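You operate a simulated robot arm through the tools that you are given. There is no shell and no other tool. Be economical: measure what you need, move in short steps, check, and stop when the job is done.

You are at the controls of a simulated robot arm. One attempt, no reset.

## Task
Shut off cell two's air and try the carriage by hand.
Fine: wait till the gauge is down, push the carriage out to the stop block, back home, then red lever across the rail; leave the air off; leave this cell's other screws and settings, cell one's lever, screws, carriage, buttons and air valve, and the other goods alone.

The check looks at the end state, three seconds after you hand in, the way a careful person would. Anything else that was tipped, shoved, dropped, spilled or broken makes it a failure.

## Robot
A 6-joint arm with a fingered hand, hanging from a carriage that runs on a rail from [-1.804, 0] to [0.676, 0] (x, y) and turns from -345 to 342 degrees about z. Base frame: it is fixed where the carriage stands at the start and does not move with it; the origin is on the floor, on the carriage's upright axis, x ahead of it, y to its left, z up. Lengths are in m, angles in degrees, forces in N, time in s.
With the tool pointing down near the work surface it reaches from about 0.1 to 0.72 m from the robot's upright axis, wherever it stands. Its first joint turns from -166.0 to 166.0 degrees. Places, roughly: AIR 2 unit [0.8, -0.2, 0.4]; black nest [-0.25, -2.75, 0.75]; blue air valve lever [0.8, 0, 0.5]; blue key [-0.5, -2.75, 1]; brass nest [-0.25, -2.75, 0.75]; cell one black clamp [-1, 0.1, 1.1]; cell one black square bolt [-0.8, 0.1, 1.1]; cell one blue thumb screw [-1.1, -0.1, 1.1]; cell one panel [-0.6, -0.1, 1.2]; cell one red lever [-0.9, -0.1, 1.1]; cell one sensor [-1.1, -0.1, 1]; cell one stop block [-0.8, 0.1, 1.1]; cell two black clamp [0.7, 0.1, 1.1]; cell two black square bolt [0.9, 0.1, 1.1]; cell two blue thumb screw [0.6, -0.1, 1.1]; cell two carriage [0.8, -0.1, 1.1]. Payload 4 kg.
Tool frame: the origin (TCP) lies between the finger pads and is the grasp point; the fingertips stand 0.029 m ahead of it; z points along the fingers, y is the line along which they close. The gripper opens to 0.1 m. The gripper's body begins 0.034 m behind the TCP. The gripper is a hand of 5 fingers: y runs from the thumb to the fingers, the wrist lies at [-0.015, -0.114, -0.189] in the tool frame, and closing takes about 1.5 s.
Orientation is told as [roll, pitch, yaw] about the base's x, y, z axes, in that order, counted from this pose: with the fingers straight down and the wrist toward the robot, the tool's x, y and z point along [0, 1, 0], [1, 0, 0] and [0, 0, -1] of the base frame.

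## Interface
- The arm moves only by the tool nudge_tool. Its argument "steps" is a list of rows, each an object (a shift or turn left out is 0, a gripper value left out holds the last) with "offset": the shift along the base's x, y, z in units of 40 mm (1.0 is 40 mm), a list of three; "angular": the turn, a rotation vector about the base's x, y, z in units of 8 degrees (1.0 is 8 degrees), a list of three. In form: [{"offset": [x, y, z], "angular": [ax, ay, az]}, ...]. A call has 1 to 8 rows; each row shifts and turns the commanded pose from where the row before left it. "jaw" is the opening, from 0 (shut) to 1 (fully open), set as the call begins (left out, the last holds). A call with a number of a shift or a turn outside -1 to 1 is refused whole. A row lasts 0.2 s, in which the tool goes at most 0.05 m and 8.6 degrees; a call with a longer step from one row to the next is refused whole, and so is a gripper value outside its range. A pose out of reach is approached as far as the arm can. The call stops where the force on the tool passes 60 N (or 10 N more than at its start, if that is more) or the arm is blocked; 0.2 s more then pass. Each finger travels about 0.108 m/s and halts on what it meets, pressing with about 22 N; the grip force reading is that of the motor and also rises with nothing between the fingers. The clock runs only during rows and for 0.2 s after the last one: add rows that do not move to give the fingers time. The reply holds the time, the measured pose of the TCP, the force on the tool along the base axes, the opening and the grip force, in the units named above and with some noise, with the torque about the TCP (base axes, N m) and any sound that the robot's microphone picked up.
- Cameras (640 x 400 px; columns grow to the right, rows downward): "scene" is now at [0.2581, -0.0002, 1.6355]; the picture's right is [0.01, -1.00, 0.00], its down [-0.93, -0.01, -0.36] and it looks along [0.36, 0.00, -0.93] (base axes); focal length 214 px, centre (320, 200). "wrist" rides on the gripper at [0.066, -0.086, -0.121] in the tool frame; the picture's right is [-0.76, 0.31, -0.58], its down [-0.59, -0.70, 0.40] and it looks along [-0.28, 0.64, 0.71] (tool axes); focal length 247 px, centre (320, 200). There is no depth. A picture from a camera that has moved, and an enlarged one, comes with that camera's place and axes in the base frame and with its lens.
- camera(camera): a new picture of that camera. The clock stands still meanwhile.
- move_column(by): slides the trunk up (or, below 0, down) by that many m; the arm and the scene camera ride with it, the base frame stays. It gives what a move gives, with no picture.
- steer(legs): drives the robot by 1 to 6 legs, each [ahead, left, turn to the left] in m, m and degrees, along the robot's own axes; the way and the turn of a leg run together, so that a leg with both is an arc; at most 1.5 m and 180 degrees a leg. The arm and the cameras ride along, it lands a little off, and it stops where it bumps. It keeps to its track: a leg is cut to what the track allows. It gives what a move gives.
- finger_targets(index, middle, ring, little, thumb_bend, thumb_turn): sets how far each is bent, from 0 (flat) to 100 (curled in); at 30 the hand is open as for a grip, at 70 the pads meet at the TCP. One left out holds its place. A second passes; each finger stops where it meets its share of the squeeze, and holds until it gets a number again. A gripper value or a shape takes the hand back. It gives what a move gives, with no picture; readings hold the bend of each and the force on index, middle, ring, little, thumb and palm. thumb_turn goes from beside the hand (0) to across from the fingers (100), as for a grip.
- preshape(shape): the hand has 5 fingers and takes this shape, open, in about a second: jaw (thumb against the fingers, like two jaws); tri (thumb and two fingers); tip (a fingertip pinch); poke (one finger out to press); point (the index stretched); flat (the hand flat); cup (the hand cupped); fist (a fist). The gripper value then closes the fingers along that shape, each until it touches; the sizes above hold for jaw. It gives what a move gives, with no picture.
- head_to(pan, tilt): turns the head with the scene camera to pan (to the left, within 155 degrees either way) and tilt (down, from -29 to 69), counted from straight ahead of the robot. It gives what a move gives.
- inspect(camera, box): a new picture of the part [left, top, right, bottom] of that camera's present view, enlarged. The clock stands still meanwhile.
- close_job(): hands the job in; it is judged then, once.

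Go step by step. Nothing tells you exact positions but the pictures and the camera data: compare them with the known pose of the tool, close in by small moves and look again before you grip or let go. The budget is 120 turns and 98 pictures, counting those below and the enlarged ones. Unless the task says otherwise, let go and move clear before handing in, and close with one line.

The tools are called after ">>>" as name(argument=value, ...) on one line, values as JSON. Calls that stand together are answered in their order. nudge_tool: Moves the arm, as the interface text tells. Its arguments: {"type":"object","properties":{"steps":{"type":"array"},"jaw":{"type":"number"}},"required":["steps"]} The other tools are called the same way: move_column (by) slides the trunk up or down; preshape (shape) gives the hand a shape; finger_targets (index, middle, ring, little, thumb_bend, thumb_turn) moves the fingers one by one; steer (legs) drives the base; head_to (pan, tilt) turns the head that bears the scene camera; camera (camera) takes a picture; inspect (camera, box) takes an enlarged picture of a part of a camera's view; close_job () hands the job in.

At the start:

```text
t: 0.0
ee_pos: [0.6589, 0.0747, 1.32]
orientation: [0.0, 0.0, 0.0]
force: [0.5, 0.0, 0.2]
moment: [0.01, 0.03, -0.01]
gripper_width: 0.0997
grip_force: 0.0
shape: jaw
bend: [30.0, 30.0, 30.0, 30.0, 30.0, 98.0]
finger forces: [0.0, 0.0, 0.0, 0.1, 0.0, 0.2]
trunk travel left (down, up): [-0.375, 0.225]
robot x, y, heading: [-0.0002, -0.0012, 0.1]
head pan, tilt: [0.7, 68.8]
```

scene: 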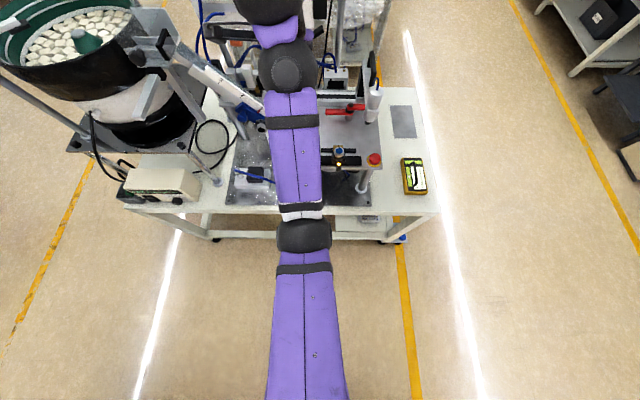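
wrist: 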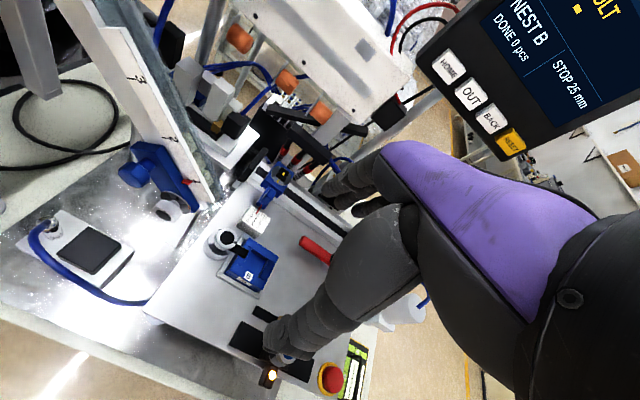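

I see cell two's bench ahead with the arm over it. First I look closer at the bench and down toward the air unit.

>>> inspect(camera="scene", box=[180, 0, 450, 250])

>>> inspect(camera="wrist", box=[120, 80, 440, 400])

>>> head_to(pan=0, tilt=40)

```text
1.60 times, centred on (315, 125) of scene
camera zoom: at [0.2581, -0.0002, 1.6355], right [0.01, -1.0, 0.0], down [-0.93, -0.01, -0.36], along [0.36, 0.0, -0.93], focal length 343 px, centre (328, 320)
```

zoom: 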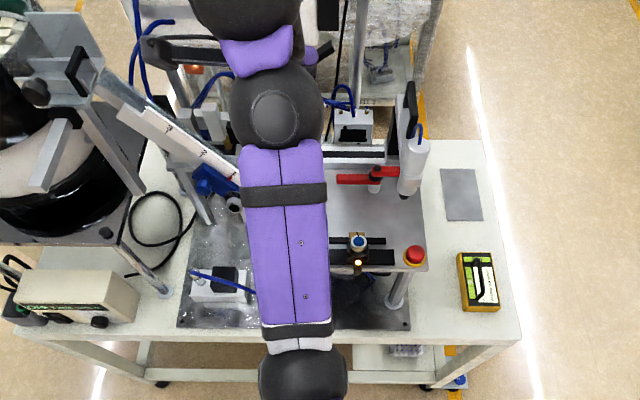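

```text
1.25 times, centred on (280, 240) of wrist
camera zoom: at [0.5739, 0.1385, 1.4408], right [0.31, -0.76, 0.58], down [-0.7, -0.59, -0.4], along [0.64, -0.28, -0.71], focal length 309 px, centre (370, 150)
```

zoom: 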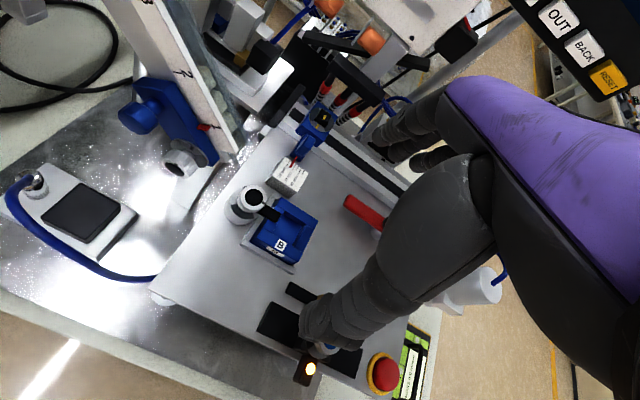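

```text
t: 0.9
ee_pos: [0.6584, 0.0739, 1.3202]
orientation: [0.1, 0.0, 0.1]
force: [0.5, 0.0, -0.2]
moment: [0.02, -0.02, 0.0]
gripper_width: 0.0999
grip_force: 0.0
shape: jaw
bend: [30.0, 30.0, 30.0, 30.0, 30.0, 98.0]
finger forces: [0.0, 0.1, 0.0, 0.0, 0.1, 0.1]
trunk travel left (down, up): [-0.375, 0.225]
robot x, y, heading: [0.0009, 0.0017, -0.3]
head pan, tilt: [0.0, 40.0]
```

The arm blocks the view. I'll drive back along the rail to look at the bench and under it.

>>> steer(legs=[[-0.6, 0, 0]])

>>> camera(camera="scene")

>>> camera(camera="wrist")

```text
t: 3.8
ee_pos: [0.15, 0.0839, 1.3276]
orientation: [0.0, -0.6, 0.9]
force: [0.5, -0.5, -0.3]
moment: [-0.02, 0.01, 0.0]
gripper_width: 0.0998
grip_force: 0.1
shape: jaw
bend: [30.0, 30.0, 30.0, 30.0, 30.0, 98.0]
finger forces: [0.1, 0.1, 0.0, 0.1, 0.1, 0.0]
trunk travel left (down, up): [-0.375, 0.225]
robot x, y, heading: [-0.5177, -0.0003, 0.4]
head pan, tilt: [0.0, 40.0]
stopped in leg 1: the robot was blocked; the commanded pose is now the measured one
```

```text
93 pictures are left
camera scene: at [-0.2249, 0.0014, 1.676], right [0.01, -1.0, 0.0], down [-0.63, 0.0, -0.77], along [0.77, 0.01, -0.63], focal length 214 px, centre (320, 200)
```

scene: 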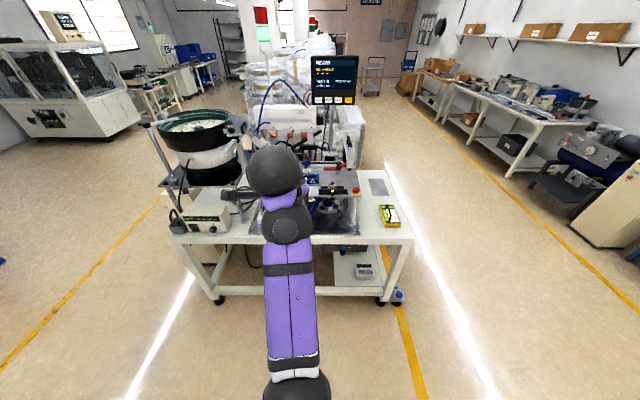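

```text
92 pictures are left
camera wrist: at [0.0628, 0.148, 1.4475], right [0.31, -0.75, 0.58], down [-0.69, -0.6, -0.41], along [0.65, -0.27, -0.71], focal length 247 px, centre (320, 200)
```

wrist: 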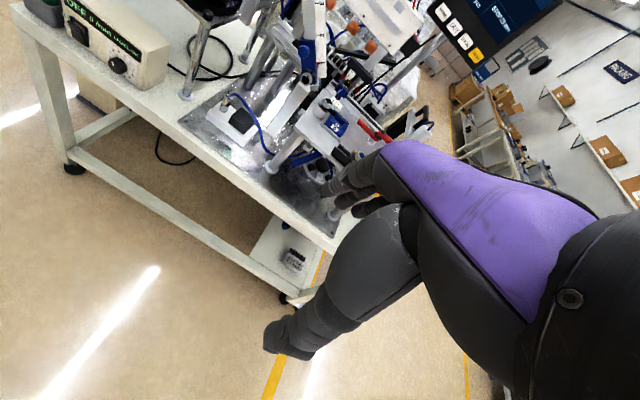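

The drive stopped at -0.52, blocked by something behind. I check what, and enlarge the bench.

>>> inspect(camera="scene", box=[230, 40, 430, 165])

>>> inspect(camera="scene", box=[290, 160, 430, 310])

>>> head_to(pan=150, tilt=50)

>>> camera(camera="scene")

```text
3.20 times, centred on (330, 102) of scene
camera zoom: at [-0.2249, 0.0014, 1.676], right [0.01, -1.0, 0.0], down [-0.63, 0.0, -0.77], along [0.77, 0.01, -0.63], focal length 686 px, centre (288, 512)
```

zoom: 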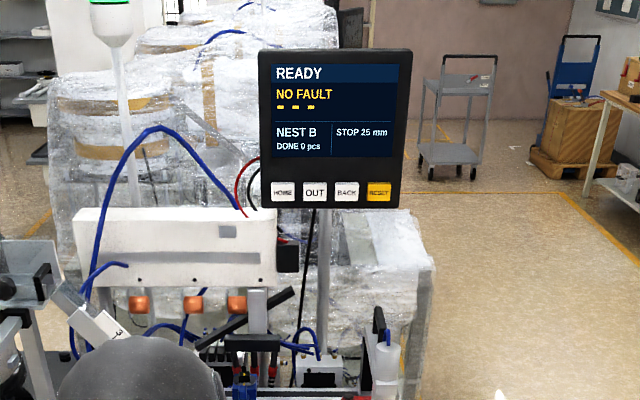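

```text
2.67 times, centred on (360, 235) of scene
camera zoom: at [-0.2249, 0.0014, 1.676], right [0.01, -1.0, 0.0], down [-0.63, 0.0, -0.77], along [0.77, 0.01, -0.63], focal length 572 px, centre (213, 107)
```

zoom: 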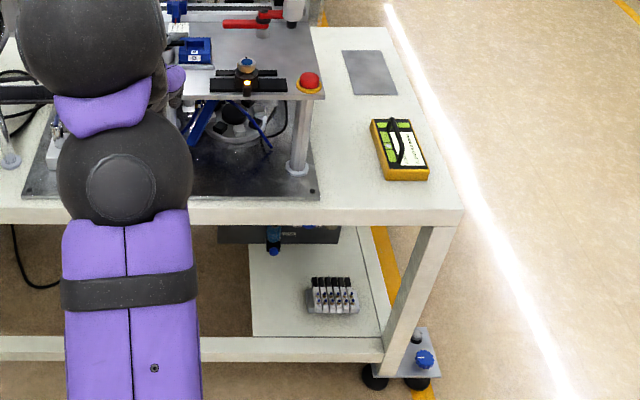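

```text
t: 6.2
ee_pos: [0.1503, 0.0824, 1.33]
orientation: [0.1, -0.9, 0.7]
force: [0.1, 1.0, 0.0]
moment: [0.0, -0.01, 0.0]
gripper_width: 0.1
grip_force: 0.0
shape: jaw
bend: [30.0, 30.0, 30.0, 30.0, 30.0, 98.0]
finger forces: [0.0, 0.0, 0.1, 0.0, 0.0, 0.0]
trunk travel left (down, up): [-0.375, 0.225]
robot x, y, heading: [-0.5238, 0.0007, 0.7]
head pan, tilt: [150.0, 50.0]
```

```text
89 pictures are left
camera scene: at [-0.3771, 0.0388, 1.66], right [0.5, 0.87, 0.01], down [0.68, -0.38, -0.63], along [-0.55, 0.32, -0.77], focal length 214 px, centre (320, 200)
```

scene: 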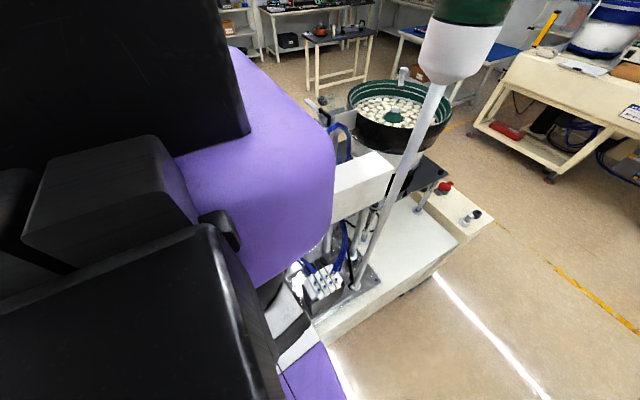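

The trunk leans against cell one's equipment region, so I ease forward a little, then lower the trunk to look under bench two.

>>> steer(legs=[[0.08, 0, 0]])

>>> camera(camera="scene")

>>> head_to(pan=-10, tilt=35)

>>> move_column(by=-0.3)

>>> camera(camera="scene")

>>> camera(camera="wrist")

```text
t: 7.2
ee_pos: [0.213, 0.0822, 1.3187]
orientation: [0.0, 0.2, 0.8]
force: [-0.8, 0.0, 0.3]
moment: [0.01, 0.01, -0.01]
gripper_width: 0.0999
grip_force: 0.1
shape: jaw
bend: [30.0, 30.0, 30.0, 30.0, 30.0, 98.0]
finger forces: [0.0, 0.1, 0.0, 0.0, 0.1, 0.0]
trunk travel left (down, up): [-0.375, 0.225]
robot x, y, heading: [-0.4424, 0.0001, 0.4]
head pan, tilt: [150.0, 50.0]
```

```text
88 pictures are left
camera scene: at [-0.3093, 0.0384, 1.6574], right [0.5, 0.87, 0.0], down [0.67, -0.38, -0.64], along [-0.56, 0.32, -0.77], focal length 214 px, centre (320, 200)
```

scene: 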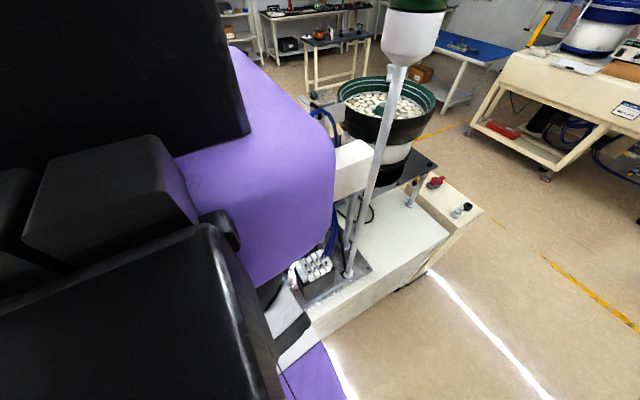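

```text
t: 9.7
ee_pos: [0.2131, 0.0811, 1.3182]
orientation: [0.0, 0.1, 0.7]
force: [-0.1, -0.1, 0.4]
moment: [0.03, 0.04, 0.01]
gripper_width: 0.0998
grip_force: 0.1
shape: jaw
bend: [30.0, 30.0, 30.0, 30.0, 30.0, 98.0]
finger forces: [0.1, 0.0, 0.1, 0.0, 0.0, 0.0]
trunk travel left (down, up): [-0.375, 0.225]
robot x, y, heading: [-0.4462, -0.0007, 0.5]
head pan, tilt: [-10.0, 35.0]
```

```text
t: 12.7
ee_pos: [0.2137, 0.0816, 1.0186]
orientation: [-0.1, 0.0, 0.8]
force: [-0.9, -0.2, -0.2]
moment: [0.01, -0.01, 0.01]
gripper_width: 0.1002
grip_force: 0.0
shape: jaw
bend: [30.0, 30.0, 30.0, 30.0, 30.0, 98.0]
finger forces: [0.0, 0.0, 0.0, 0.0, 0.0, 0.0]
trunk travel left (down, up): [-0.075, 0.525]
robot x, y, heading: [-0.4446, 0.0025, 0.2]
head pan, tilt: [-10.0, 35.0]
```

```text
87 pictures are left
camera scene: at [-0.1555, -0.0145, 1.3793], right [-0.17, -0.99, 0.0], down [-0.57, 0.1, -0.82], along [0.81, -0.14, -0.57], focal length 214 px, centre (320, 200)
```

scene: 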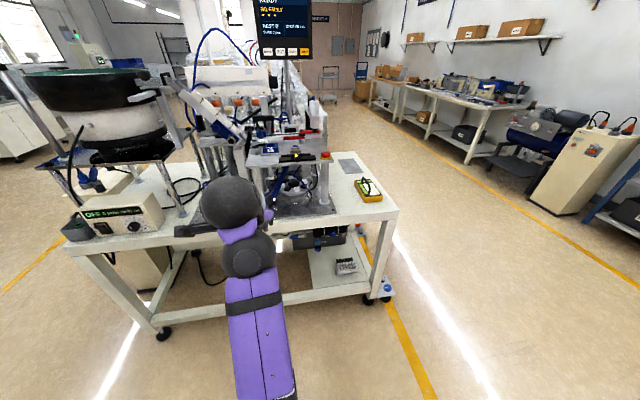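

```text
86 pictures are left
camera wrist: at [0.1276, 0.1457, 1.14], right [0.32, -0.75, 0.58], down [-0.7, -0.6, -0.4], along [0.64, -0.28, -0.71], focal length 247 px, centre (320, 200)
```

wrist: 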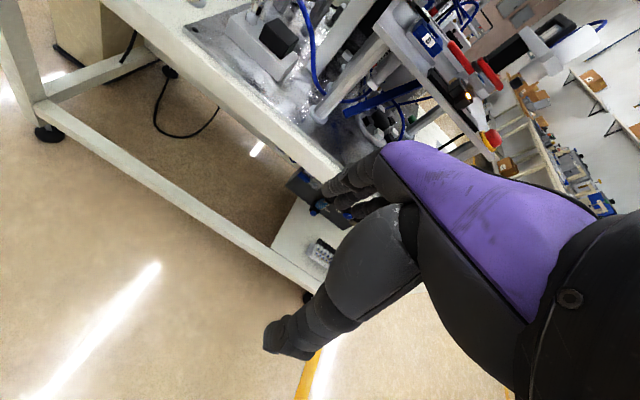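

>>> inspect(camera="scene", box=[260, 200, 400, 300])

>>> inspect(camera="wrist", box=[240, 120, 380, 280])

>>> nudge_tool(steps=[{"offset": [0, 1, 0]}, {"offset": [0, 1, 0]}, {"offset": [0, 1, 0]}, {"offset": [0, 1, 0]}, {"offset": [0, 1, 0]}, {"offset": [0, 1, 0]}])

>>> camera(camera="scene")

```text
4.00 times, centred on (330, 250) of scene
camera zoom: at [-0.1555, -0.0145, 1.3793], right [-0.17, -0.99, 0.0], down [-0.57, 0.1, -0.82], along [0.81, -0.14, -0.57], focal length 858 px, centre (280, 0)
```

zoom: 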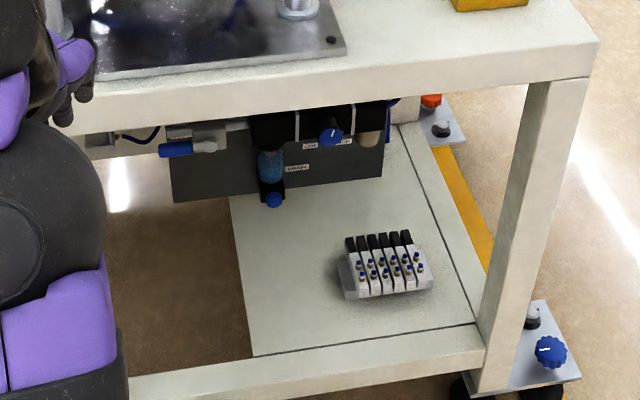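

```text
2.50 times, centred on (310, 200) of wrist
camera zoom: at [0.1276, 0.1457, 1.14], right [0.32, -0.75, 0.58], down [-0.7, -0.6, -0.4], along [0.64, -0.28, -0.71], focal length 617 px, centre (345, 200)
```

zoom: 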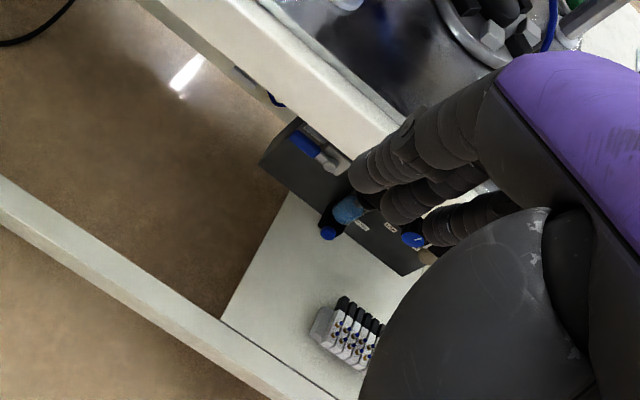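

```text
t: 14.1
ee_pos: [0.1965, 0.3173, 1.0166]
orientation: [0.0, 0.2, 0.8]
force: [-0.6, 0.2, -0.1]
moment: [0.01, -0.02, 0.02]
gripper_width: 0.0996
grip_force: 0.0
shape: jaw
bend: [30.0, 30.0, 30.0, 30.0, 30.0, 98.0]
finger forces: [0.1, 0.0, 0.0, 0.0, 0.0, 0.1]
out of reach, approached as far as the arm can: row 6
trunk travel left (down, up): [-0.075, 0.525]
robot x, y, heading: [-0.4484, -0.002, 0.3]
head pan, tilt: [-10.0, 35.0]
```

```text
83 pictures are left
camera scene: at [-0.1567, -0.0144, 1.3788], right [-0.17, -0.99, 0.0], down [-0.57, 0.1, -0.82], along [0.81, -0.14, -0.57], focal length 214 px, centre (320, 200)
```

scene: 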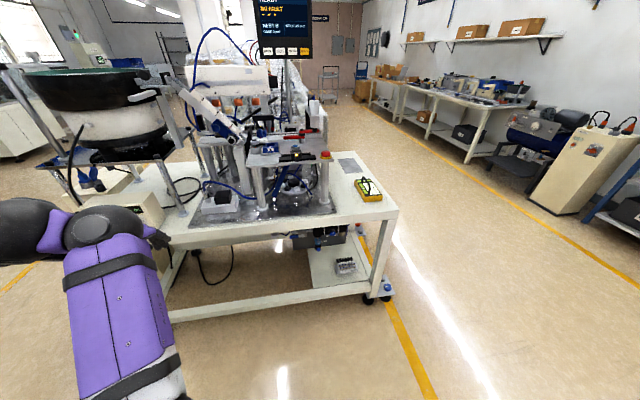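

>>> move_column(by=-0.075)

>>> inspect(camera="scene", box=[265, 190, 375, 265])

>>> inspect(camera="scene", box=[190, 85, 350, 210])

```text
t: 15.2
ee_pos: [0.1982, 0.3161, 0.9422]
orientation: [0.1, 0.2, 0.8]
force: [0.4, -0.3, -0.5]
moment: [0.02, 0.01, 0.02]
gripper_width: 0.1
grip_force: 0.0
shape: jaw
bend: [30.0, 30.0, 30.0, 30.0, 30.0, 98.0]
finger forces: [0.0, 0.0, 0.0, 0.1, 0.0, 0.1]
trunk travel left (down, up): [0.0, 0.6]
robot x, y, heading: [-0.4456, 0.0022, 0.3]
head pan, tilt: [-10.0, 35.0]
```

```text
5.33 times, centred on (320, 228) of scene
camera zoom: at [-0.1555, -0.0145, 1.3043], right [-0.17, -0.99, 0.0], down [-0.57, 0.1, -0.82], along [0.81, -0.14, -0.57], focal length 1144 px, centre (320, 53)
```

zoom: 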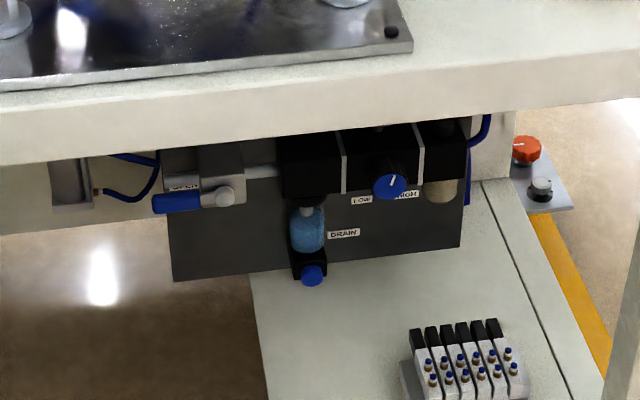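

```text
3.20 times, centred on (270, 148) of scene
camera zoom: at [-0.1555, -0.0145, 1.3043], right [-0.17, -0.99, 0.0], down [-0.57, 0.1, -0.82], along [0.81, -0.14, -0.57], focal length 686 px, centre (480, 368)
```

zoom: 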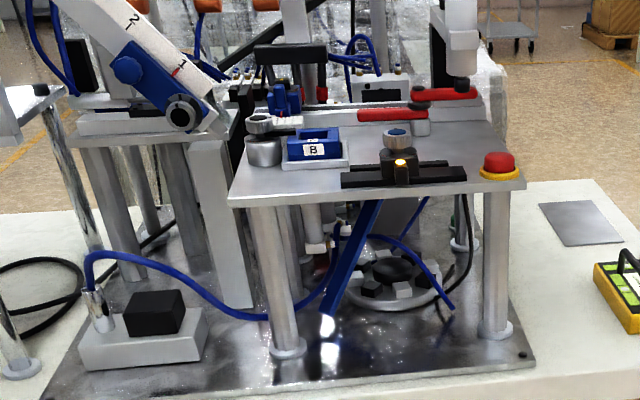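

The blue lever points left to an OPEN label on the panel beneath the bench, about [0.77, -0.03, 0.45]. I bring the hand low, pitched forward, to view the unit with the wrist camera.

>>> nudge_tool(steps=[{"offset": [0, -0.4, -1], "angular": [0, -1, 0]}, {"offset": [0, -0.4, -1], "angular": [0, -1, 0]}, {"offset": [0, -0.4, -1], "angular": [0, -1, 0]}, {"offset": [0, -0.4, -1], "angular": [0, -1, 0]}, {"offset": [0, -0.4, -1], "angular": [0, -1, 0]}, {"offset": [0, -0.4, -1]}, {"offset": [0, -0.4, -1]}, {"offset": [0, -0.4, -1]}])

>>> camera(camera="wrist")

>>> camera(camera="scene")

```text
t: 17.0
ee_pos: [0.0214, 0.0889, 0.8734]
orientation: [-0.7, -38.9, 1.1]
force: [-0.5, 0.4, -0.2]
moment: [-0.04, -0.04, -0.02]
gripper_width: 0.0995
grip_force: 0.0
shape: jaw
bend: [30.0, 30.0, 30.0, 30.0, 30.0, 98.0]
finger forces: [0.0, 0.0, 0.0, 0.1, 0.0, 0.0]
out of reach, approached as far as the arm can: row 1, 2, 3, 4, 5, 6, 7, 8
trunk travel left (down, up): [0.0, 0.6]
robot x, y, heading: [-0.444, 0.0005, 0.5]
head pan, tilt: [-10.0, 35.0]
```

```text
80 pictures are left
camera wrist: at [-0.1224, 0.1518, 0.9135], right [-0.11, -0.75, 0.65], down [-0.29, -0.6, -0.75], along [0.95, -0.27, -0.15], focal length 247 px, centre (320, 200)
```

wrist: 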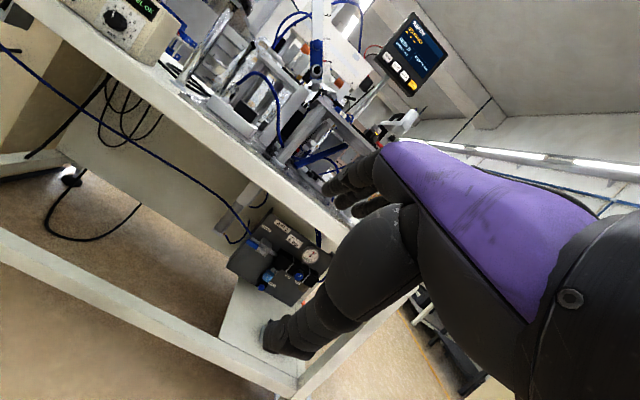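

```text
79 pictures are left
camera scene: at [-0.1555, -0.0149, 1.3043], right [-0.17, -0.99, 0.0], down [-0.57, 0.1, -0.82], along [0.81, -0.14, -0.57], focal length 214 px, centre (320, 200)
```

scene: 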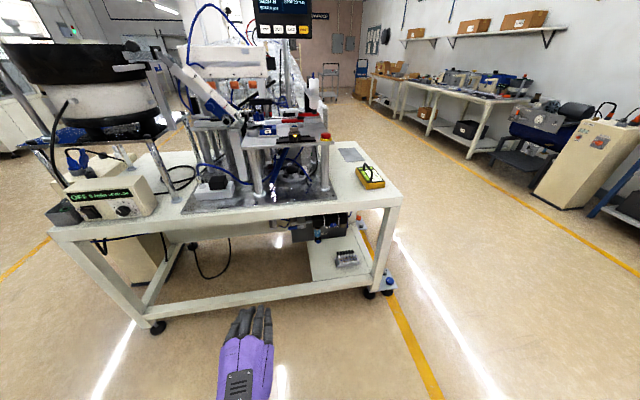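

>>> inspect(camera="wrist", box=[220, 195, 340, 310])

```text
3.48 times, centred on (280, 252) of wrist
camera zoom: at [-0.1224, 0.1518, 0.9135], right [-0.11, -0.75, 0.65], down [-0.29, -0.6, -0.75], along [0.95, -0.27, -0.15], focal length 859 px, centre (459, 17)
```

zoom: 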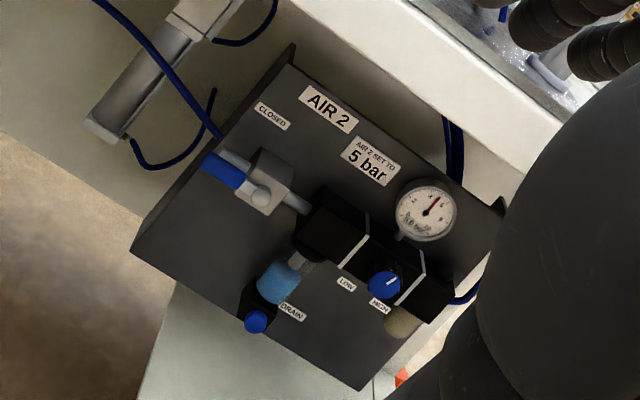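

CLOSED is marked above the valve's pivot, at about [0.79, -0.07, 0.46], with the lever tip near y=0. So the lever must swing up 90°. I test how low the arm can reach.

>>> nudge_tool(steps=[{"offset": [0.5, 0, -1]}, {"offset": [0.5, 0, -1]}, {"offset": [0.5, 0, -1]}, {"offset": [0.5, 0, -1]}])

```text
t: 18.0
ee_pos: [0.0241, 0.0803, 0.8794]
orientation: [-0.6, -39.7, 0.9]
force: [0.4, -0.4, -0.1]
moment: [-0.03, -0.01, 0.0]
gripper_width: 0.0997
grip_force: 0.1
shape: jaw
bend: [30.0, 30.0, 30.0, 30.0, 30.0, 98.0]
finger forces: [0.0, 0.0, 0.0, 0.0, 0.0, 0.0]
out of reach, approached as far as the arm can: row 1, 2, 3, 4
trunk travel left (down, up): [0.0, 0.6]
robot x, y, heading: [-0.4463, -0.0001, 0.5]
head pan, tilt: [-10.0, 35.0]
```

>>> head_to(pan=0, tilt=69)

>>> camera(camera="scene")

```text
t: 19.0
ee_pos: [0.0251, 0.0806, 0.8804]
orientation: [-0.6, -39.7, 1.0]
force: [0.6, -0.3, 0.4]
moment: [-0.03, 0.0, 0.0]
gripper_width: 0.0998
grip_force: 0.1
shape: jaw
bend: [30.0, 30.0, 30.0, 30.0, 30.0, 98.0]
finger forces: [0.0, 0.0, 0.0, 0.1, 0.0, 0.0]
trunk travel left (down, up): [0.0, 0.6]
robot x, y, heading: [-0.4452, 0.001, 0.0]
head pan, tilt: [0.0, 68.8]
```

```text
77 pictures are left
camera scene: at [-0.1864, 0.0006, 1.2606], right [0.01, -1.0, 0.0], down [-0.93, 0.0, -0.36], along [0.36, 0.0, -0.93], focal length 214 px, centre (320, 200)
```

scene: 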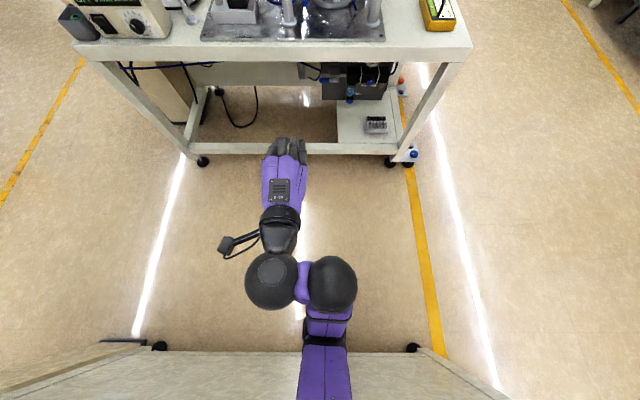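

The elbow hangs low near cell one's back edge, so I drive forward 0.3 m for clearance and then probe lower poses.

>>> steer(legs=[[0.3, 0, 0]])

>>> nudge_tool(steps=[{"offset": [-0.5, 0, 0]}])

>>> camera(camera="scene")

```text
t: 21.0
ee_pos: [0.3178, 0.0815, 0.8797]
orientation: [-0.6, -39.7, 1.2]
force: [0.7, -0.1, -0.3]
moment: [-0.01, -0.02, 0.0]
gripper_width: 0.1001
grip_force: 0.1
shape: jaw
bend: [30.0, 30.0, 30.0, 30.0, 30.0, 98.0]
finger forces: [0.0, 0.0, 0.0, 0.0, 0.0, 0.1]
trunk travel left (down, up): [0.0, 0.6]
robot x, y, heading: [-0.1546, -0.0003, 1.1]
head pan, tilt: [0.0, 68.8]
```

```text
t: 21.4
ee_pos: [0.3161, 0.0834, 0.8808]
orientation: [-0.6, -39.8, 1.2]
force: [0.5, -0.1, 0.5]
moment: [0.0, -0.02, -0.01]
gripper_width: 0.0997
grip_force: 0.0
shape: jaw
bend: [30.0, 30.0, 30.0, 30.0, 30.0, 98.0]
finger forces: [0.1, 0.1, 0.0, 0.0, 0.0, 0.0]
out of reach, approached as far as the arm can: row 1
trunk travel left (down, up): [0.0, 0.6]
robot x, y, heading: [-0.1519, -0.004, 0.5]
head pan, tilt: [0.0, 68.8]
```

```text
76 pictures are left
camera scene: at [0.1057, 0.0016, 1.2606], right [0.01, -1.0, 0.0], down [-0.93, -0.01, -0.36], along [0.36, 0.0, -0.93], focal length 214 px, centre (320, 200)
```

scene: 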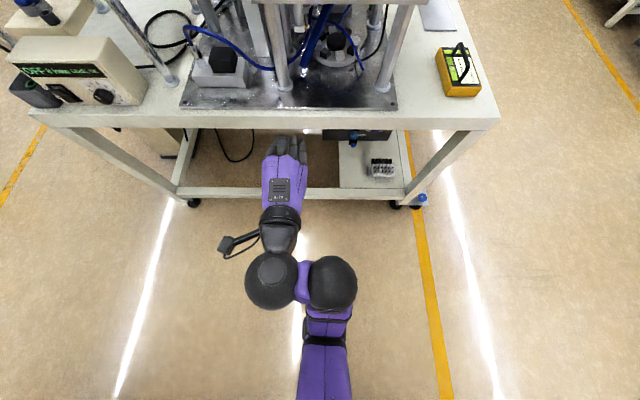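

>>> nudge_tool(steps=[{"offset": [0, 0, 1]}, {"offset": [0, 0, 1]}, {"offset": [0, 0, 1]}, {"offset": [0, 0, 1]}])

>>> nudge_tool(steps=[{"offset": [0, 0, -1]}, {"offset": [0, 0, -1]}])

```text
t: 22.4
ee_pos: [0.3244, 0.0855, 1.0403]
orientation: [-0.6, -39.6, 1.3]
force: [-0.2, 0.2, 0.1]
moment: [0.01, -0.03, -0.02]
gripper_width: 0.0998
grip_force: 0.1
shape: jaw
bend: [30.0, 30.0, 30.0, 30.0, 30.0, 98.0]
finger forces: [0.0, 0.0, 0.0, 0.1, 0.1, 0.1]
out of reach, approached as far as the arm can: row 1, 3
trunk travel left (down, up): [0.0, 0.6]
robot x, y, heading: [-0.1543, -0.0019, 0.7]
head pan, tilt: [0.0, 68.8]
```

```text
t: 23.0
ee_pos: [0.3233, 0.0873, 0.9589]
orientation: [-0.6, -39.7, 1.4]
force: [0.9, -0.4, 0.2]
moment: [0.01, -0.04, 0.01]
gripper_width: 0.0996
grip_force: 0.1
shape: jaw
bend: [30.0, 30.0, 30.0, 30.0, 30.0, 98.0]
finger forces: [0.0, 0.1, 0.1, 0.0, 0.0, 0.0]
trunk travel left (down, up): [0.0, 0.6]
robot x, y, heading: [-0.1537, 0.0024, 0.7]
head pan, tilt: [0.0, 68.8]
```

The arm was folded too tight. I back off a bit and extend the arm forward while lowering it in the aisle.

>>> steer(legs=[[-0.17, 0, 0]])

>>> nudge_tool(steps=[{"offset": [1, 0, 0]}, {"offset": [1, 0, 0]}, {"offset": [1, 0, 0]}, {"offset": [0.5, 0, -1]}, {"offset": [0, 0, -1]}, {"offset": [0, 0, -1]}, {"offset": [0, 0, -1]}, {"offset": [0, 0, -1]}])

>>> camera(camera="scene")

```text
t: 24.5
ee_pos: [0.1551, 0.0876, 0.958]
orientation: [-0.6, -39.6, 1.3]
force: [-0.2, 0.0, -0.3]
moment: [0.0, -0.01, 0.0]
gripper_width: 0.0999
grip_force: 0.1
shape: jaw
bend: [30.0, 30.0, 30.0, 30.0, 30.0, 98.0]
finger forces: [0.0, 0.1, 0.0, 0.0, 0.0, 0.0]
trunk travel left (down, up): [0.0, 0.6]
robot x, y, heading: [-0.3195, -0.0029, 0.8]
head pan, tilt: [0.0, 68.8]
```

```text
t: 26.3
ee_pos: [0.1947, 0.0621, 0.8984]
orientation: [-0.6, -39.4, 1.3]
force: [0.5, 0.5, 0.2]
moment: [-0.03, 0.04, 0.01]
gripper_width: 0.0998
grip_force: 0.1
shape: jaw
bend: [30.0, 30.0, 30.0, 30.0, 30.0, 98.0]
finger forces: [0.0, 0.0, 0.1, 0.0, 0.1, 0.0]
out of reach, approached as far as the arm can: row 3, 4, 5, 6, 7, 8
trunk travel left (down, up): [0.0, 0.6]
robot x, y, heading: [-0.3192, 0.0038, 0.4]
head pan, tilt: [0.0, 68.8]
```

```text
75 pictures are left
camera scene: at [-0.0628, 0.0019, 1.2606], right [0.01, -1.0, 0.0], down [-0.93, -0.01, -0.36], along [0.36, 0.0, -0.93], focal length 214 px, centre (320, 200)
```

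scene: 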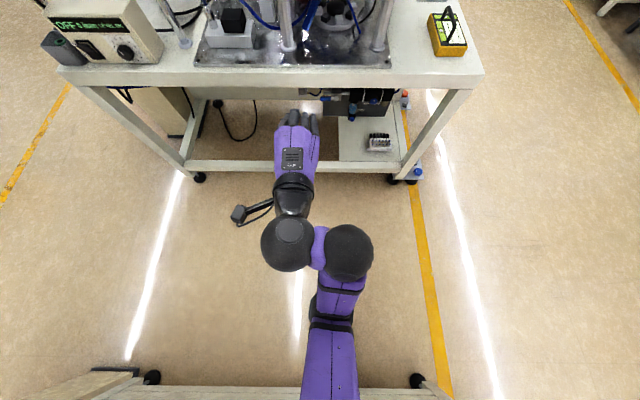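

The forward pitch may be what limits reach; I test with the fingers straight down, lowering in the aisle.

>>> nudge_tool(steps=[{"offset": [0, 0, 0.5], "angular": [0, 1, 0]}, {"offset": [0, 0, 0.5], "angular": [0, 1, 0]}, {"offset": [0, 0, 0], "angular": [0, 1, 0]}, {"offset": [0, 0, 0], "angular": [0, 1, 0]}, {"offset": [0, 0, 0], "angular": [0, 1, 0]}])

>>> nudge_tool(steps=[{"offset": [0, 0, -1]}, {"offset": [0, 0, -1]}, {"offset": [0, 0, -1]}, {"offset": [0, 0, -1]}, {"offset": [0, 0, -1]}, {"offset": [0, 0, -1]}, {"offset": [0, 0, -1]}, {"offset": [0, 0, -1]}])

>>> camera(camera="scene")

```text
t: 27.5
ee_pos: [0.2354, 0.0655, 0.9003]
orientation: [-0.4, -6.0, 0.3]
force: [-0.7, 0.8, -0.4]
moment: [0.03, 0.03, -0.01]
gripper_width: 0.0998
grip_force: 0.1
shape: jaw
bend: [30.0, 30.0, 30.0, 30.0, 30.0, 98.0]
finger forces: [0.0, 0.0, 0.0, 0.1, 0.0, 0.1]
out of reach, approached as far as the arm can: row 1, 4, 5
trunk travel left (down, up): [0.0, 0.6]
robot x, y, heading: [-0.3192, -0.0004, 0.4]
head pan, tilt: [0.0, 68.8]
```

```text
t: 29.3
ee_pos: [0.24, 0.0942, 0.7069]
orientation: [2.7, -6.3, 2.8]
force: [0.0, 0.5, 0.1]
moment: [0.0, 0.01, -0.03]
gripper_width: 0.1
grip_force: 0.1
shape: jaw
bend: [30.0, 30.0, 30.0, 30.0, 30.0, 98.0]
finger forces: [0.1, 0.1, 0.1, 0.0, 0.0, 0.1]
out of reach, approached as far as the arm can: row 5, 6, 7, 8
trunk travel left (down, up): [0.0, 0.6]
robot x, y, heading: [-0.3183, 0.001, 0.6]
head pan, tilt: [0.0, 68.8]
```

```text
74 pictures are left
camera scene: at [-0.0638, 0.0041, 1.2604], right [0.01, -1.0, 0.0], down [-0.93, -0.01, -0.36], along [0.36, 0.01, -0.93], focal length 214 px, centre (320, 200)
```

scene: 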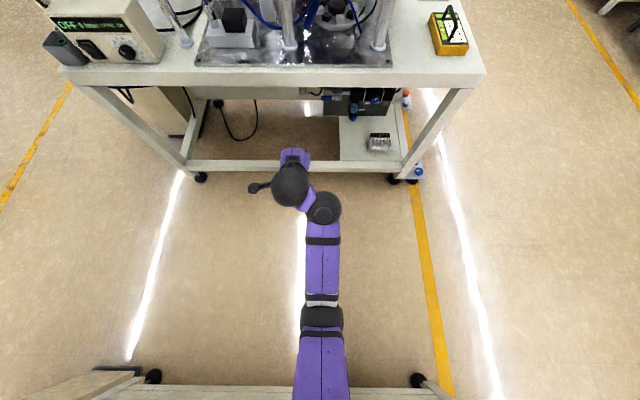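

>>> nudge_tool(steps=[{"offset": [-1, 0, -0.2]}, {"offset": [-1, 0, -0.5]}, {"offset": [-1, 0, -0.5]}, {"offset": [-1, 0, -0.5]}, {"offset": [0, 0, -1]}, {"offset": [0, 0, -1]}, {"offset": [0, 0, -1]}])

>>> camera(camera="scene")

```text
t: 30.9
ee_pos: [0.1473, 0.0988, 0.5954]
orientation: [4.0, -8.8, 4.3]
force: [-0.1, -1.8, 0.7]
moment: [0.17, 0.06, 0.04]
gripper_width: 0.1002
grip_force: 0.0
shape: jaw
bend: [30.0, 30.0, 30.0, 30.0, 30.0, 98.0]
finger forces: [0.0, 0.0, 0.0, 0.1, 0.0, 0.0]
out of reach, approached as far as the arm can: row 1, 3, 4, 5, 6
trunk travel left (down, up): [0.0, 0.6]
robot x, y, heading: [-0.3172, -0.0003, 0.5]
head pan, tilt: [0.0, 68.8]
```

```text
73 pictures are left
camera scene: at [-0.0614, -0.0003, 1.261], right [0.01, -1.0, 0.0], down [-0.93, -0.01, -0.36], along [0.36, 0.0, -0.93], focal length 214 px, centre (320, 200)
```

scene: 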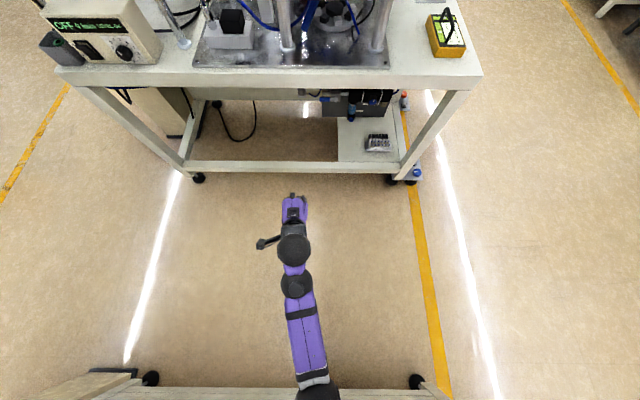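

Progress: reaching lower works closer in. I continue down from here.

>>> nudge_tool(steps=[{"offset": [0, 0, -1]}, {"offset": [0, 0, -1]}, {"offset": [0, 0, -1]}, {"offset": [0, 0, -1]}, {"offset": [0, 0, -1]}])

>>> nudge_tool(steps=[{"offset": [-1, 0, 0.5]}, {"offset": [-1, 0, 0]}, {"offset": [0, 0, -1]}, {"offset": [0, 0, -1]}, {"offset": [0, 0, -1]}, {"offset": [0, 0, -1]}])

>>> head_to(pan=0, tilt=60)

>>> camera(camera="scene")

```text
t: 32.1
ee_pos: [0.1461, 0.1004, 0.3938]
orientation: [4.3, -8.4, 3.5]
force: [0.3, -0.3, -0.4]
moment: [-0.06, -0.03, 0.0]
gripper_width: 0.1002
grip_force: 0.0
shape: jaw
bend: [30.0, 30.0, 30.0, 30.0, 30.0, 98.0]
finger forces: [0.0, 0.1, 0.1, 0.1, 0.0, 0.0]
trunk travel left (down, up): [0.0, 0.6]
robot x, y, heading: [-0.3205, -0.0018, 0.7]
head pan, tilt: [0.0, 68.8]
```

```text
t: 33.5
ee_pos: [0.0706, 0.1045, 0.2573]
orientation: [4.4, -8.7, 3.6]
force: [0.0, -0.5, 0.3]
moment: [-0.01, 0.04, 0.04]
gripper_width: 0.0997
grip_force: 0.1
shape: jaw
bend: [30.0, 30.0, 30.0, 30.0, 30.0, 98.0]
finger forces: [0.0, 0.1, 0.0, 0.0, 0.0, 0.1]
trunk travel left (down, up): [0.0, 0.6]
robot x, y, heading: [-0.3259, -0.0009, 0.6]
head pan, tilt: [0.0, 68.8]
```

```text
t: 34.2
ee_pos: [0.068, 0.1022, 0.2564]
orientation: [4.3, -8.4, 3.6]
force: [0.2, 0.4, -0.2]
moment: [0.0, -0.01, 0.02]
gripper_width: 0.1
grip_force: 0.1
shape: jaw
bend: [30.0, 30.0, 30.0, 30.0, 30.0, 98.0]
finger forces: [0.0, 0.0, 0.1, 0.0, 0.1, 0.0]
trunk travel left (down, up): [0.0, 0.6]
robot x, y, heading: [-0.3219, 0.0015, 0.6]
head pan, tilt: [0.0, 60.0]
```

```text
72 pictures are left
camera scene: at [-0.0523, 0.002, 1.2699], right [0.01, -1.0, 0.0], down [-0.87, -0.01, -0.5], along [0.5, 0.01, -0.87], focal length 214 px, centre (320, 200)
```

scene: 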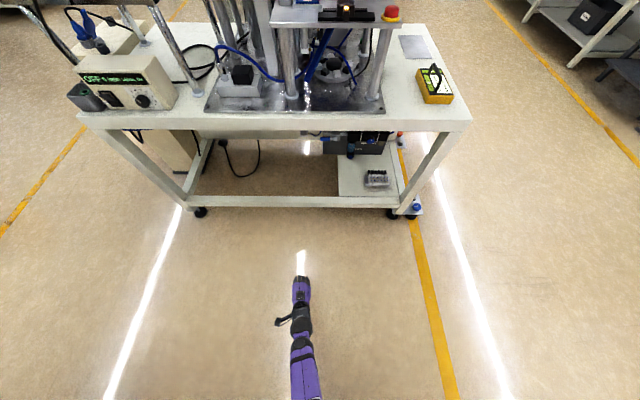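

Now the arm reaches low. I pitch the hand forward and raise it to about z 0.42.

>>> nudge_tool(steps=[{"offset": [0.7, 0, 0.5], "angular": [0, -1, 0]}, {"offset": [0.7, 0, 0.5], "angular": [0, -1, 0]}, {"offset": [0.7, 0, 0.5], "angular": [0, -1, 0]}, {"offset": [0.7, 0, 0.5], "angular": [0, -1, 0]}, {"offset": [0.7, 0, 0.5], "angular": [0, -1, 0]}, {"offset": [0.5, 0, 0.5], "angular": [0, -1, 0]}])

>>> camera(camera="wrist")

>>> camera(camera="scene")

```text
t: 35.6
ee_pos: [0.2091, 0.1122, 0.4178]
orientation: [-0.5, -56.6, 6.5]
force: [0.7, 0.5, 0.5]
moment: [-0.02, 0.02, -0.03]
gripper_width: 0.0998
grip_force: 0.0
shape: jaw
bend: [30.0, 30.0, 30.0, 30.0, 30.0, 98.0]
finger forces: [0.1, 0.0, 0.0, 0.0, 0.0, 0.0]
out of reach, approached as far as the arm can: row 4, 5, 6
trunk travel left (down, up): [0.0, 0.6]
robot x, y, heading: [-0.3217, 0.0035, 0.5]
head pan, tilt: [0.0, 60.0]
```

```text
71 pictures are left
camera wrist: at [0.0553, 0.1602, 0.4124], right [-0.23, -0.78, 0.58], down [0.01, -0.6, -0.8], along [0.97, -0.18, 0.14], focal length 247 px, centre (320, 200)
```

wrist: 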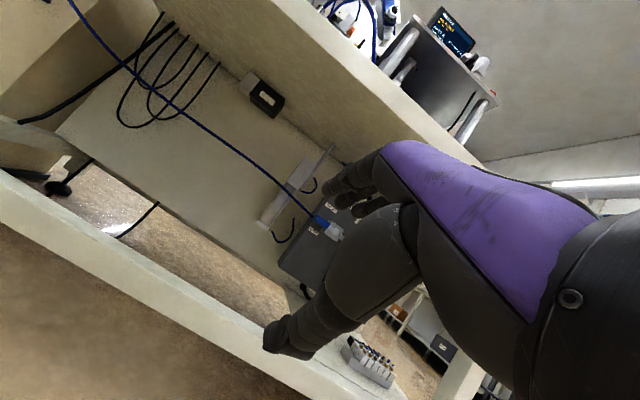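

```text
70 pictures are left
camera scene: at [-0.0496, 0.0031, 1.2706], right [0.01, -1.0, 0.0], down [-0.86, -0.01, -0.5], along [0.5, 0.01, -0.86], focal length 214 px, centre (320, 200)
```

scene: 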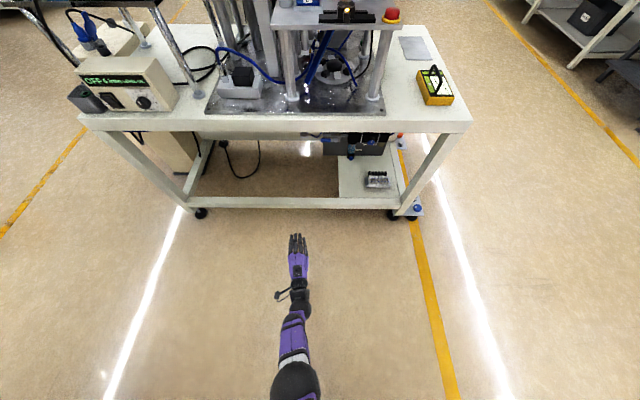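

The hand sees the lever. I form a pointing hand and pitch a bit more toward horizontal.

>>> preshape(shape="point")

>>> nudge_tool(steps=[{"offset": [0, 0, 0], "angular": [0, -1, 0]}, {"offset": [0, 0, 0], "angular": [0, -1, 0]}, {"offset": [0, 0, 0], "angular": [0, 0, -0.8]}])

>>> camera(camera="wrist")

>>> inspect(camera="scene", box=[240, 210, 360, 330])

```text
t: 36.5
ee_pos: [0.2048, 0.1096, 0.4152]
orientation: [-0.4, -56.3, 6.5]
force: [-0.5, 0.3, -0.6]
moment: [0.02, 0.01, -0.01]
gripper_width: 0.0932
grip_force: 0.1
shape: point
bend: [20.0, 100.0, 100.0, 100.0, 100.0, 87.0]
finger forces: [0.0, 0.0, 0.0, 0.1, 0.0, 0.0]
trunk travel left (down, up): [0.0, 0.6]
robot x, y, heading: [-0.3176, -0.0029, 0.6]
head pan, tilt: [0.0, 60.0]
```

```text
t: 37.3
ee_pos: [0.166, 0.1502, 0.5002]
orientation: [-3.9, -68.1, 3.0]
force: [-1.0, 0.7, -0.2]
moment: [-0.05, -0.02, -0.02]
gripper_width: 0.0001
grip_force: 0.1
shape: point
bend: [20.0, 100.0, 100.0, 100.0, 100.0, 87.0]
finger forces: [0.1, 0.1, 0.0, 0.0, 0.1, 0.1]
out of reach, approached as far as the arm can: row 1, 2, 3
trunk travel left (down, up): [0.0, 0.6]
robot x, y, heading: [-0.3212, 0.0013, 0.9]
head pan, tilt: [0.0, 60.0]
```

```text
69 pictures are left
camera wrist: at [0.024, 0.2147, 0.4643], right [-0.43, -0.74, 0.52], down [0.1, -0.61, -0.79], along [0.9, -0.28, 0.34], focal length 247 px, centre (320, 200)
```

wrist: 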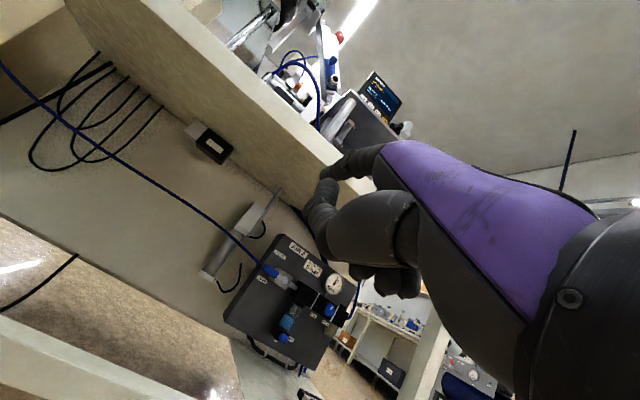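

```text
3.33 times, centred on (300, 270) of scene
camera zoom: at [-0.0528, 0.002, 1.2697], right [0.01, -1.0, 0.0], down [-0.87, -0.01, -0.5], along [0.5, 0.01, -0.87], focal length 715 px, centre (387, -33)
```

zoom: 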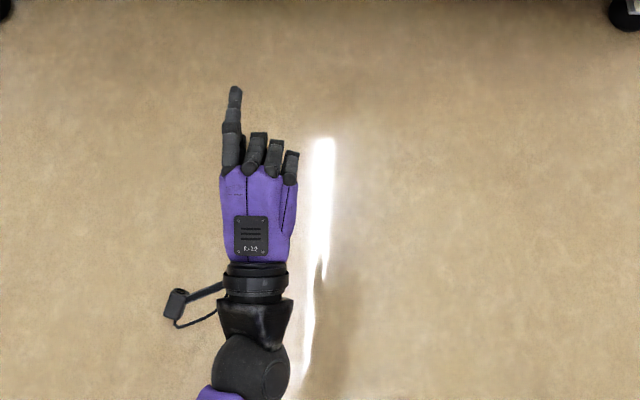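

The index sticks out well, its tip about 5 cm ahead of and 4.5 cm above the TCP. I shift right and down so it passes under the lever.

>>> nudge_tool(steps=[{"offset": [0, -1, -0.6], "angular": [0, 0, 0]}, {"offset": [0, -1, -0.6], "angular": [0, 0, 0]}, {"offset": [0, -1, -0.6], "angular": [0, 0, 0]}, {"offset": [0, -1, -0.6], "angular": [0, 0, 0]}, {"offset": [0, -0.5, -0.6], "angular": [0.3, 0, 0]}])

>>> camera(camera="wrist")

```text
t: 38.5
ee_pos: [0.1497, 0.0019, 0.4329]
orientation: [1.3, -68.2, -2.1]
force: [-0.3, -0.1, -0.1]
moment: [0.03, 0.01, -0.02]
gripper_width: 0.0
grip_force: 0.0
shape: point
bend: [20.0, 100.0, 100.0, 100.0, 100.0, 87.0]
finger forces: [0.0, 0.0, 0.0, 0.1, 0.1, 0.0]
out of reach, approached as far as the arm can: row 1, 2, 3, 5
trunk travel left (down, up): [0.0, 0.6]
robot x, y, heading: [-0.3193, -0.0052, 0.7]
head pan, tilt: [0.0, 60.0]
```

```text
67 pictures are left
camera wrist: at [0.0063, 0.0686, 0.3978], right [-0.43, -0.75, 0.49], down [0.1, -0.58, -0.81], along [0.9, -0.3, 0.33], focal length 247 px, centre (320, 200)
```

wrist: 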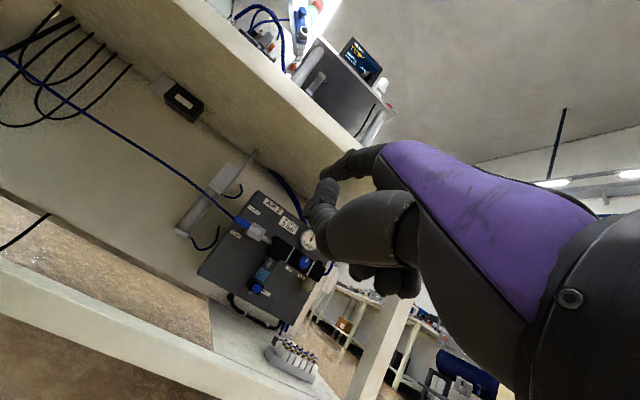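

>>> nudge_tool(steps=[{"offset": [0.5, -0.2, -0.3], "angular": [0, 1, 0]}, {"offset": [0.5, -0.2, -0.3], "angular": [0, 1, 0]}, {"offset": [0.5, -0.2, -0.3], "angular": [0, 0.4, 0]}, {"offset": [0.5, 0, -0.3]}, {"offset": [0.5, 0, 0]}, {"offset": [0.5, 0, 0]}])

>>> camera(camera="wrist")

>>> camera(camera="scene")

```text
t: 39.9
ee_pos: [0.2599, -0.0155, 0.4108]
orientation: [1.0, -49.1, -1.6]
force: [1.0, 0.6, -0.3]
moment: [-0.02, 0.03, 0.01]
gripper_width: 0.0
grip_force: 0.1
shape: point
bend: [20.0, 100.0, 100.0, 100.0, 100.0, 87.0]
finger forces: [0.0, 0.0, 0.0, 0.1, 0.0, 0.0]
out of reach, approached as far as the arm can: row 1, 2, 3, 4, 5, 6
trunk travel left (down, up): [0.0, 0.6]
robot x, y, heading: [-0.319, -0.0017, 0.7]
head pan, tilt: [0.0, 60.0]
```

```text
66 pictures are left
camera wrist: at [0.1131, 0.0514, 0.4256], right [-0.25, -0.76, 0.6], down [-0.17, -0.58, -0.8], along [0.95, -0.3, 0.01], focal length 247 px, centre (320, 200)
```

wrist: 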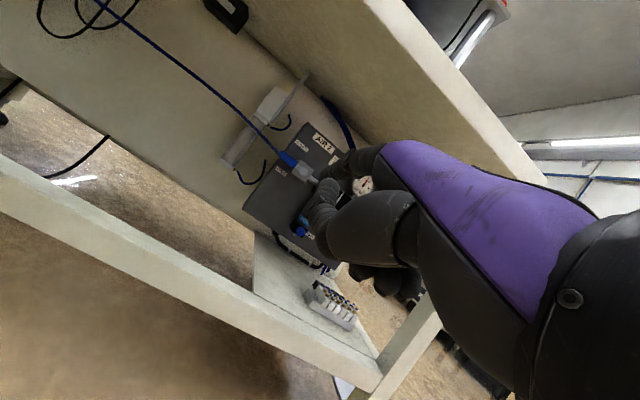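

```text
65 pictures are left
camera scene: at [-0.0511, 0.002, 1.2702], right [0.01, -1.0, 0.0], down [-0.87, -0.01, -0.5], along [0.5, 0.01, -0.87], focal length 214 px, centre (320, 200)
```

scene: 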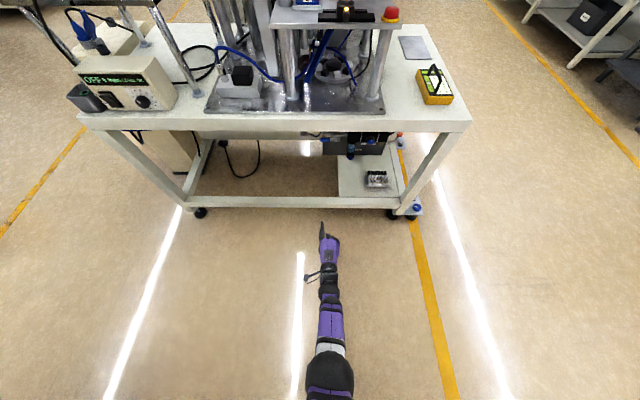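

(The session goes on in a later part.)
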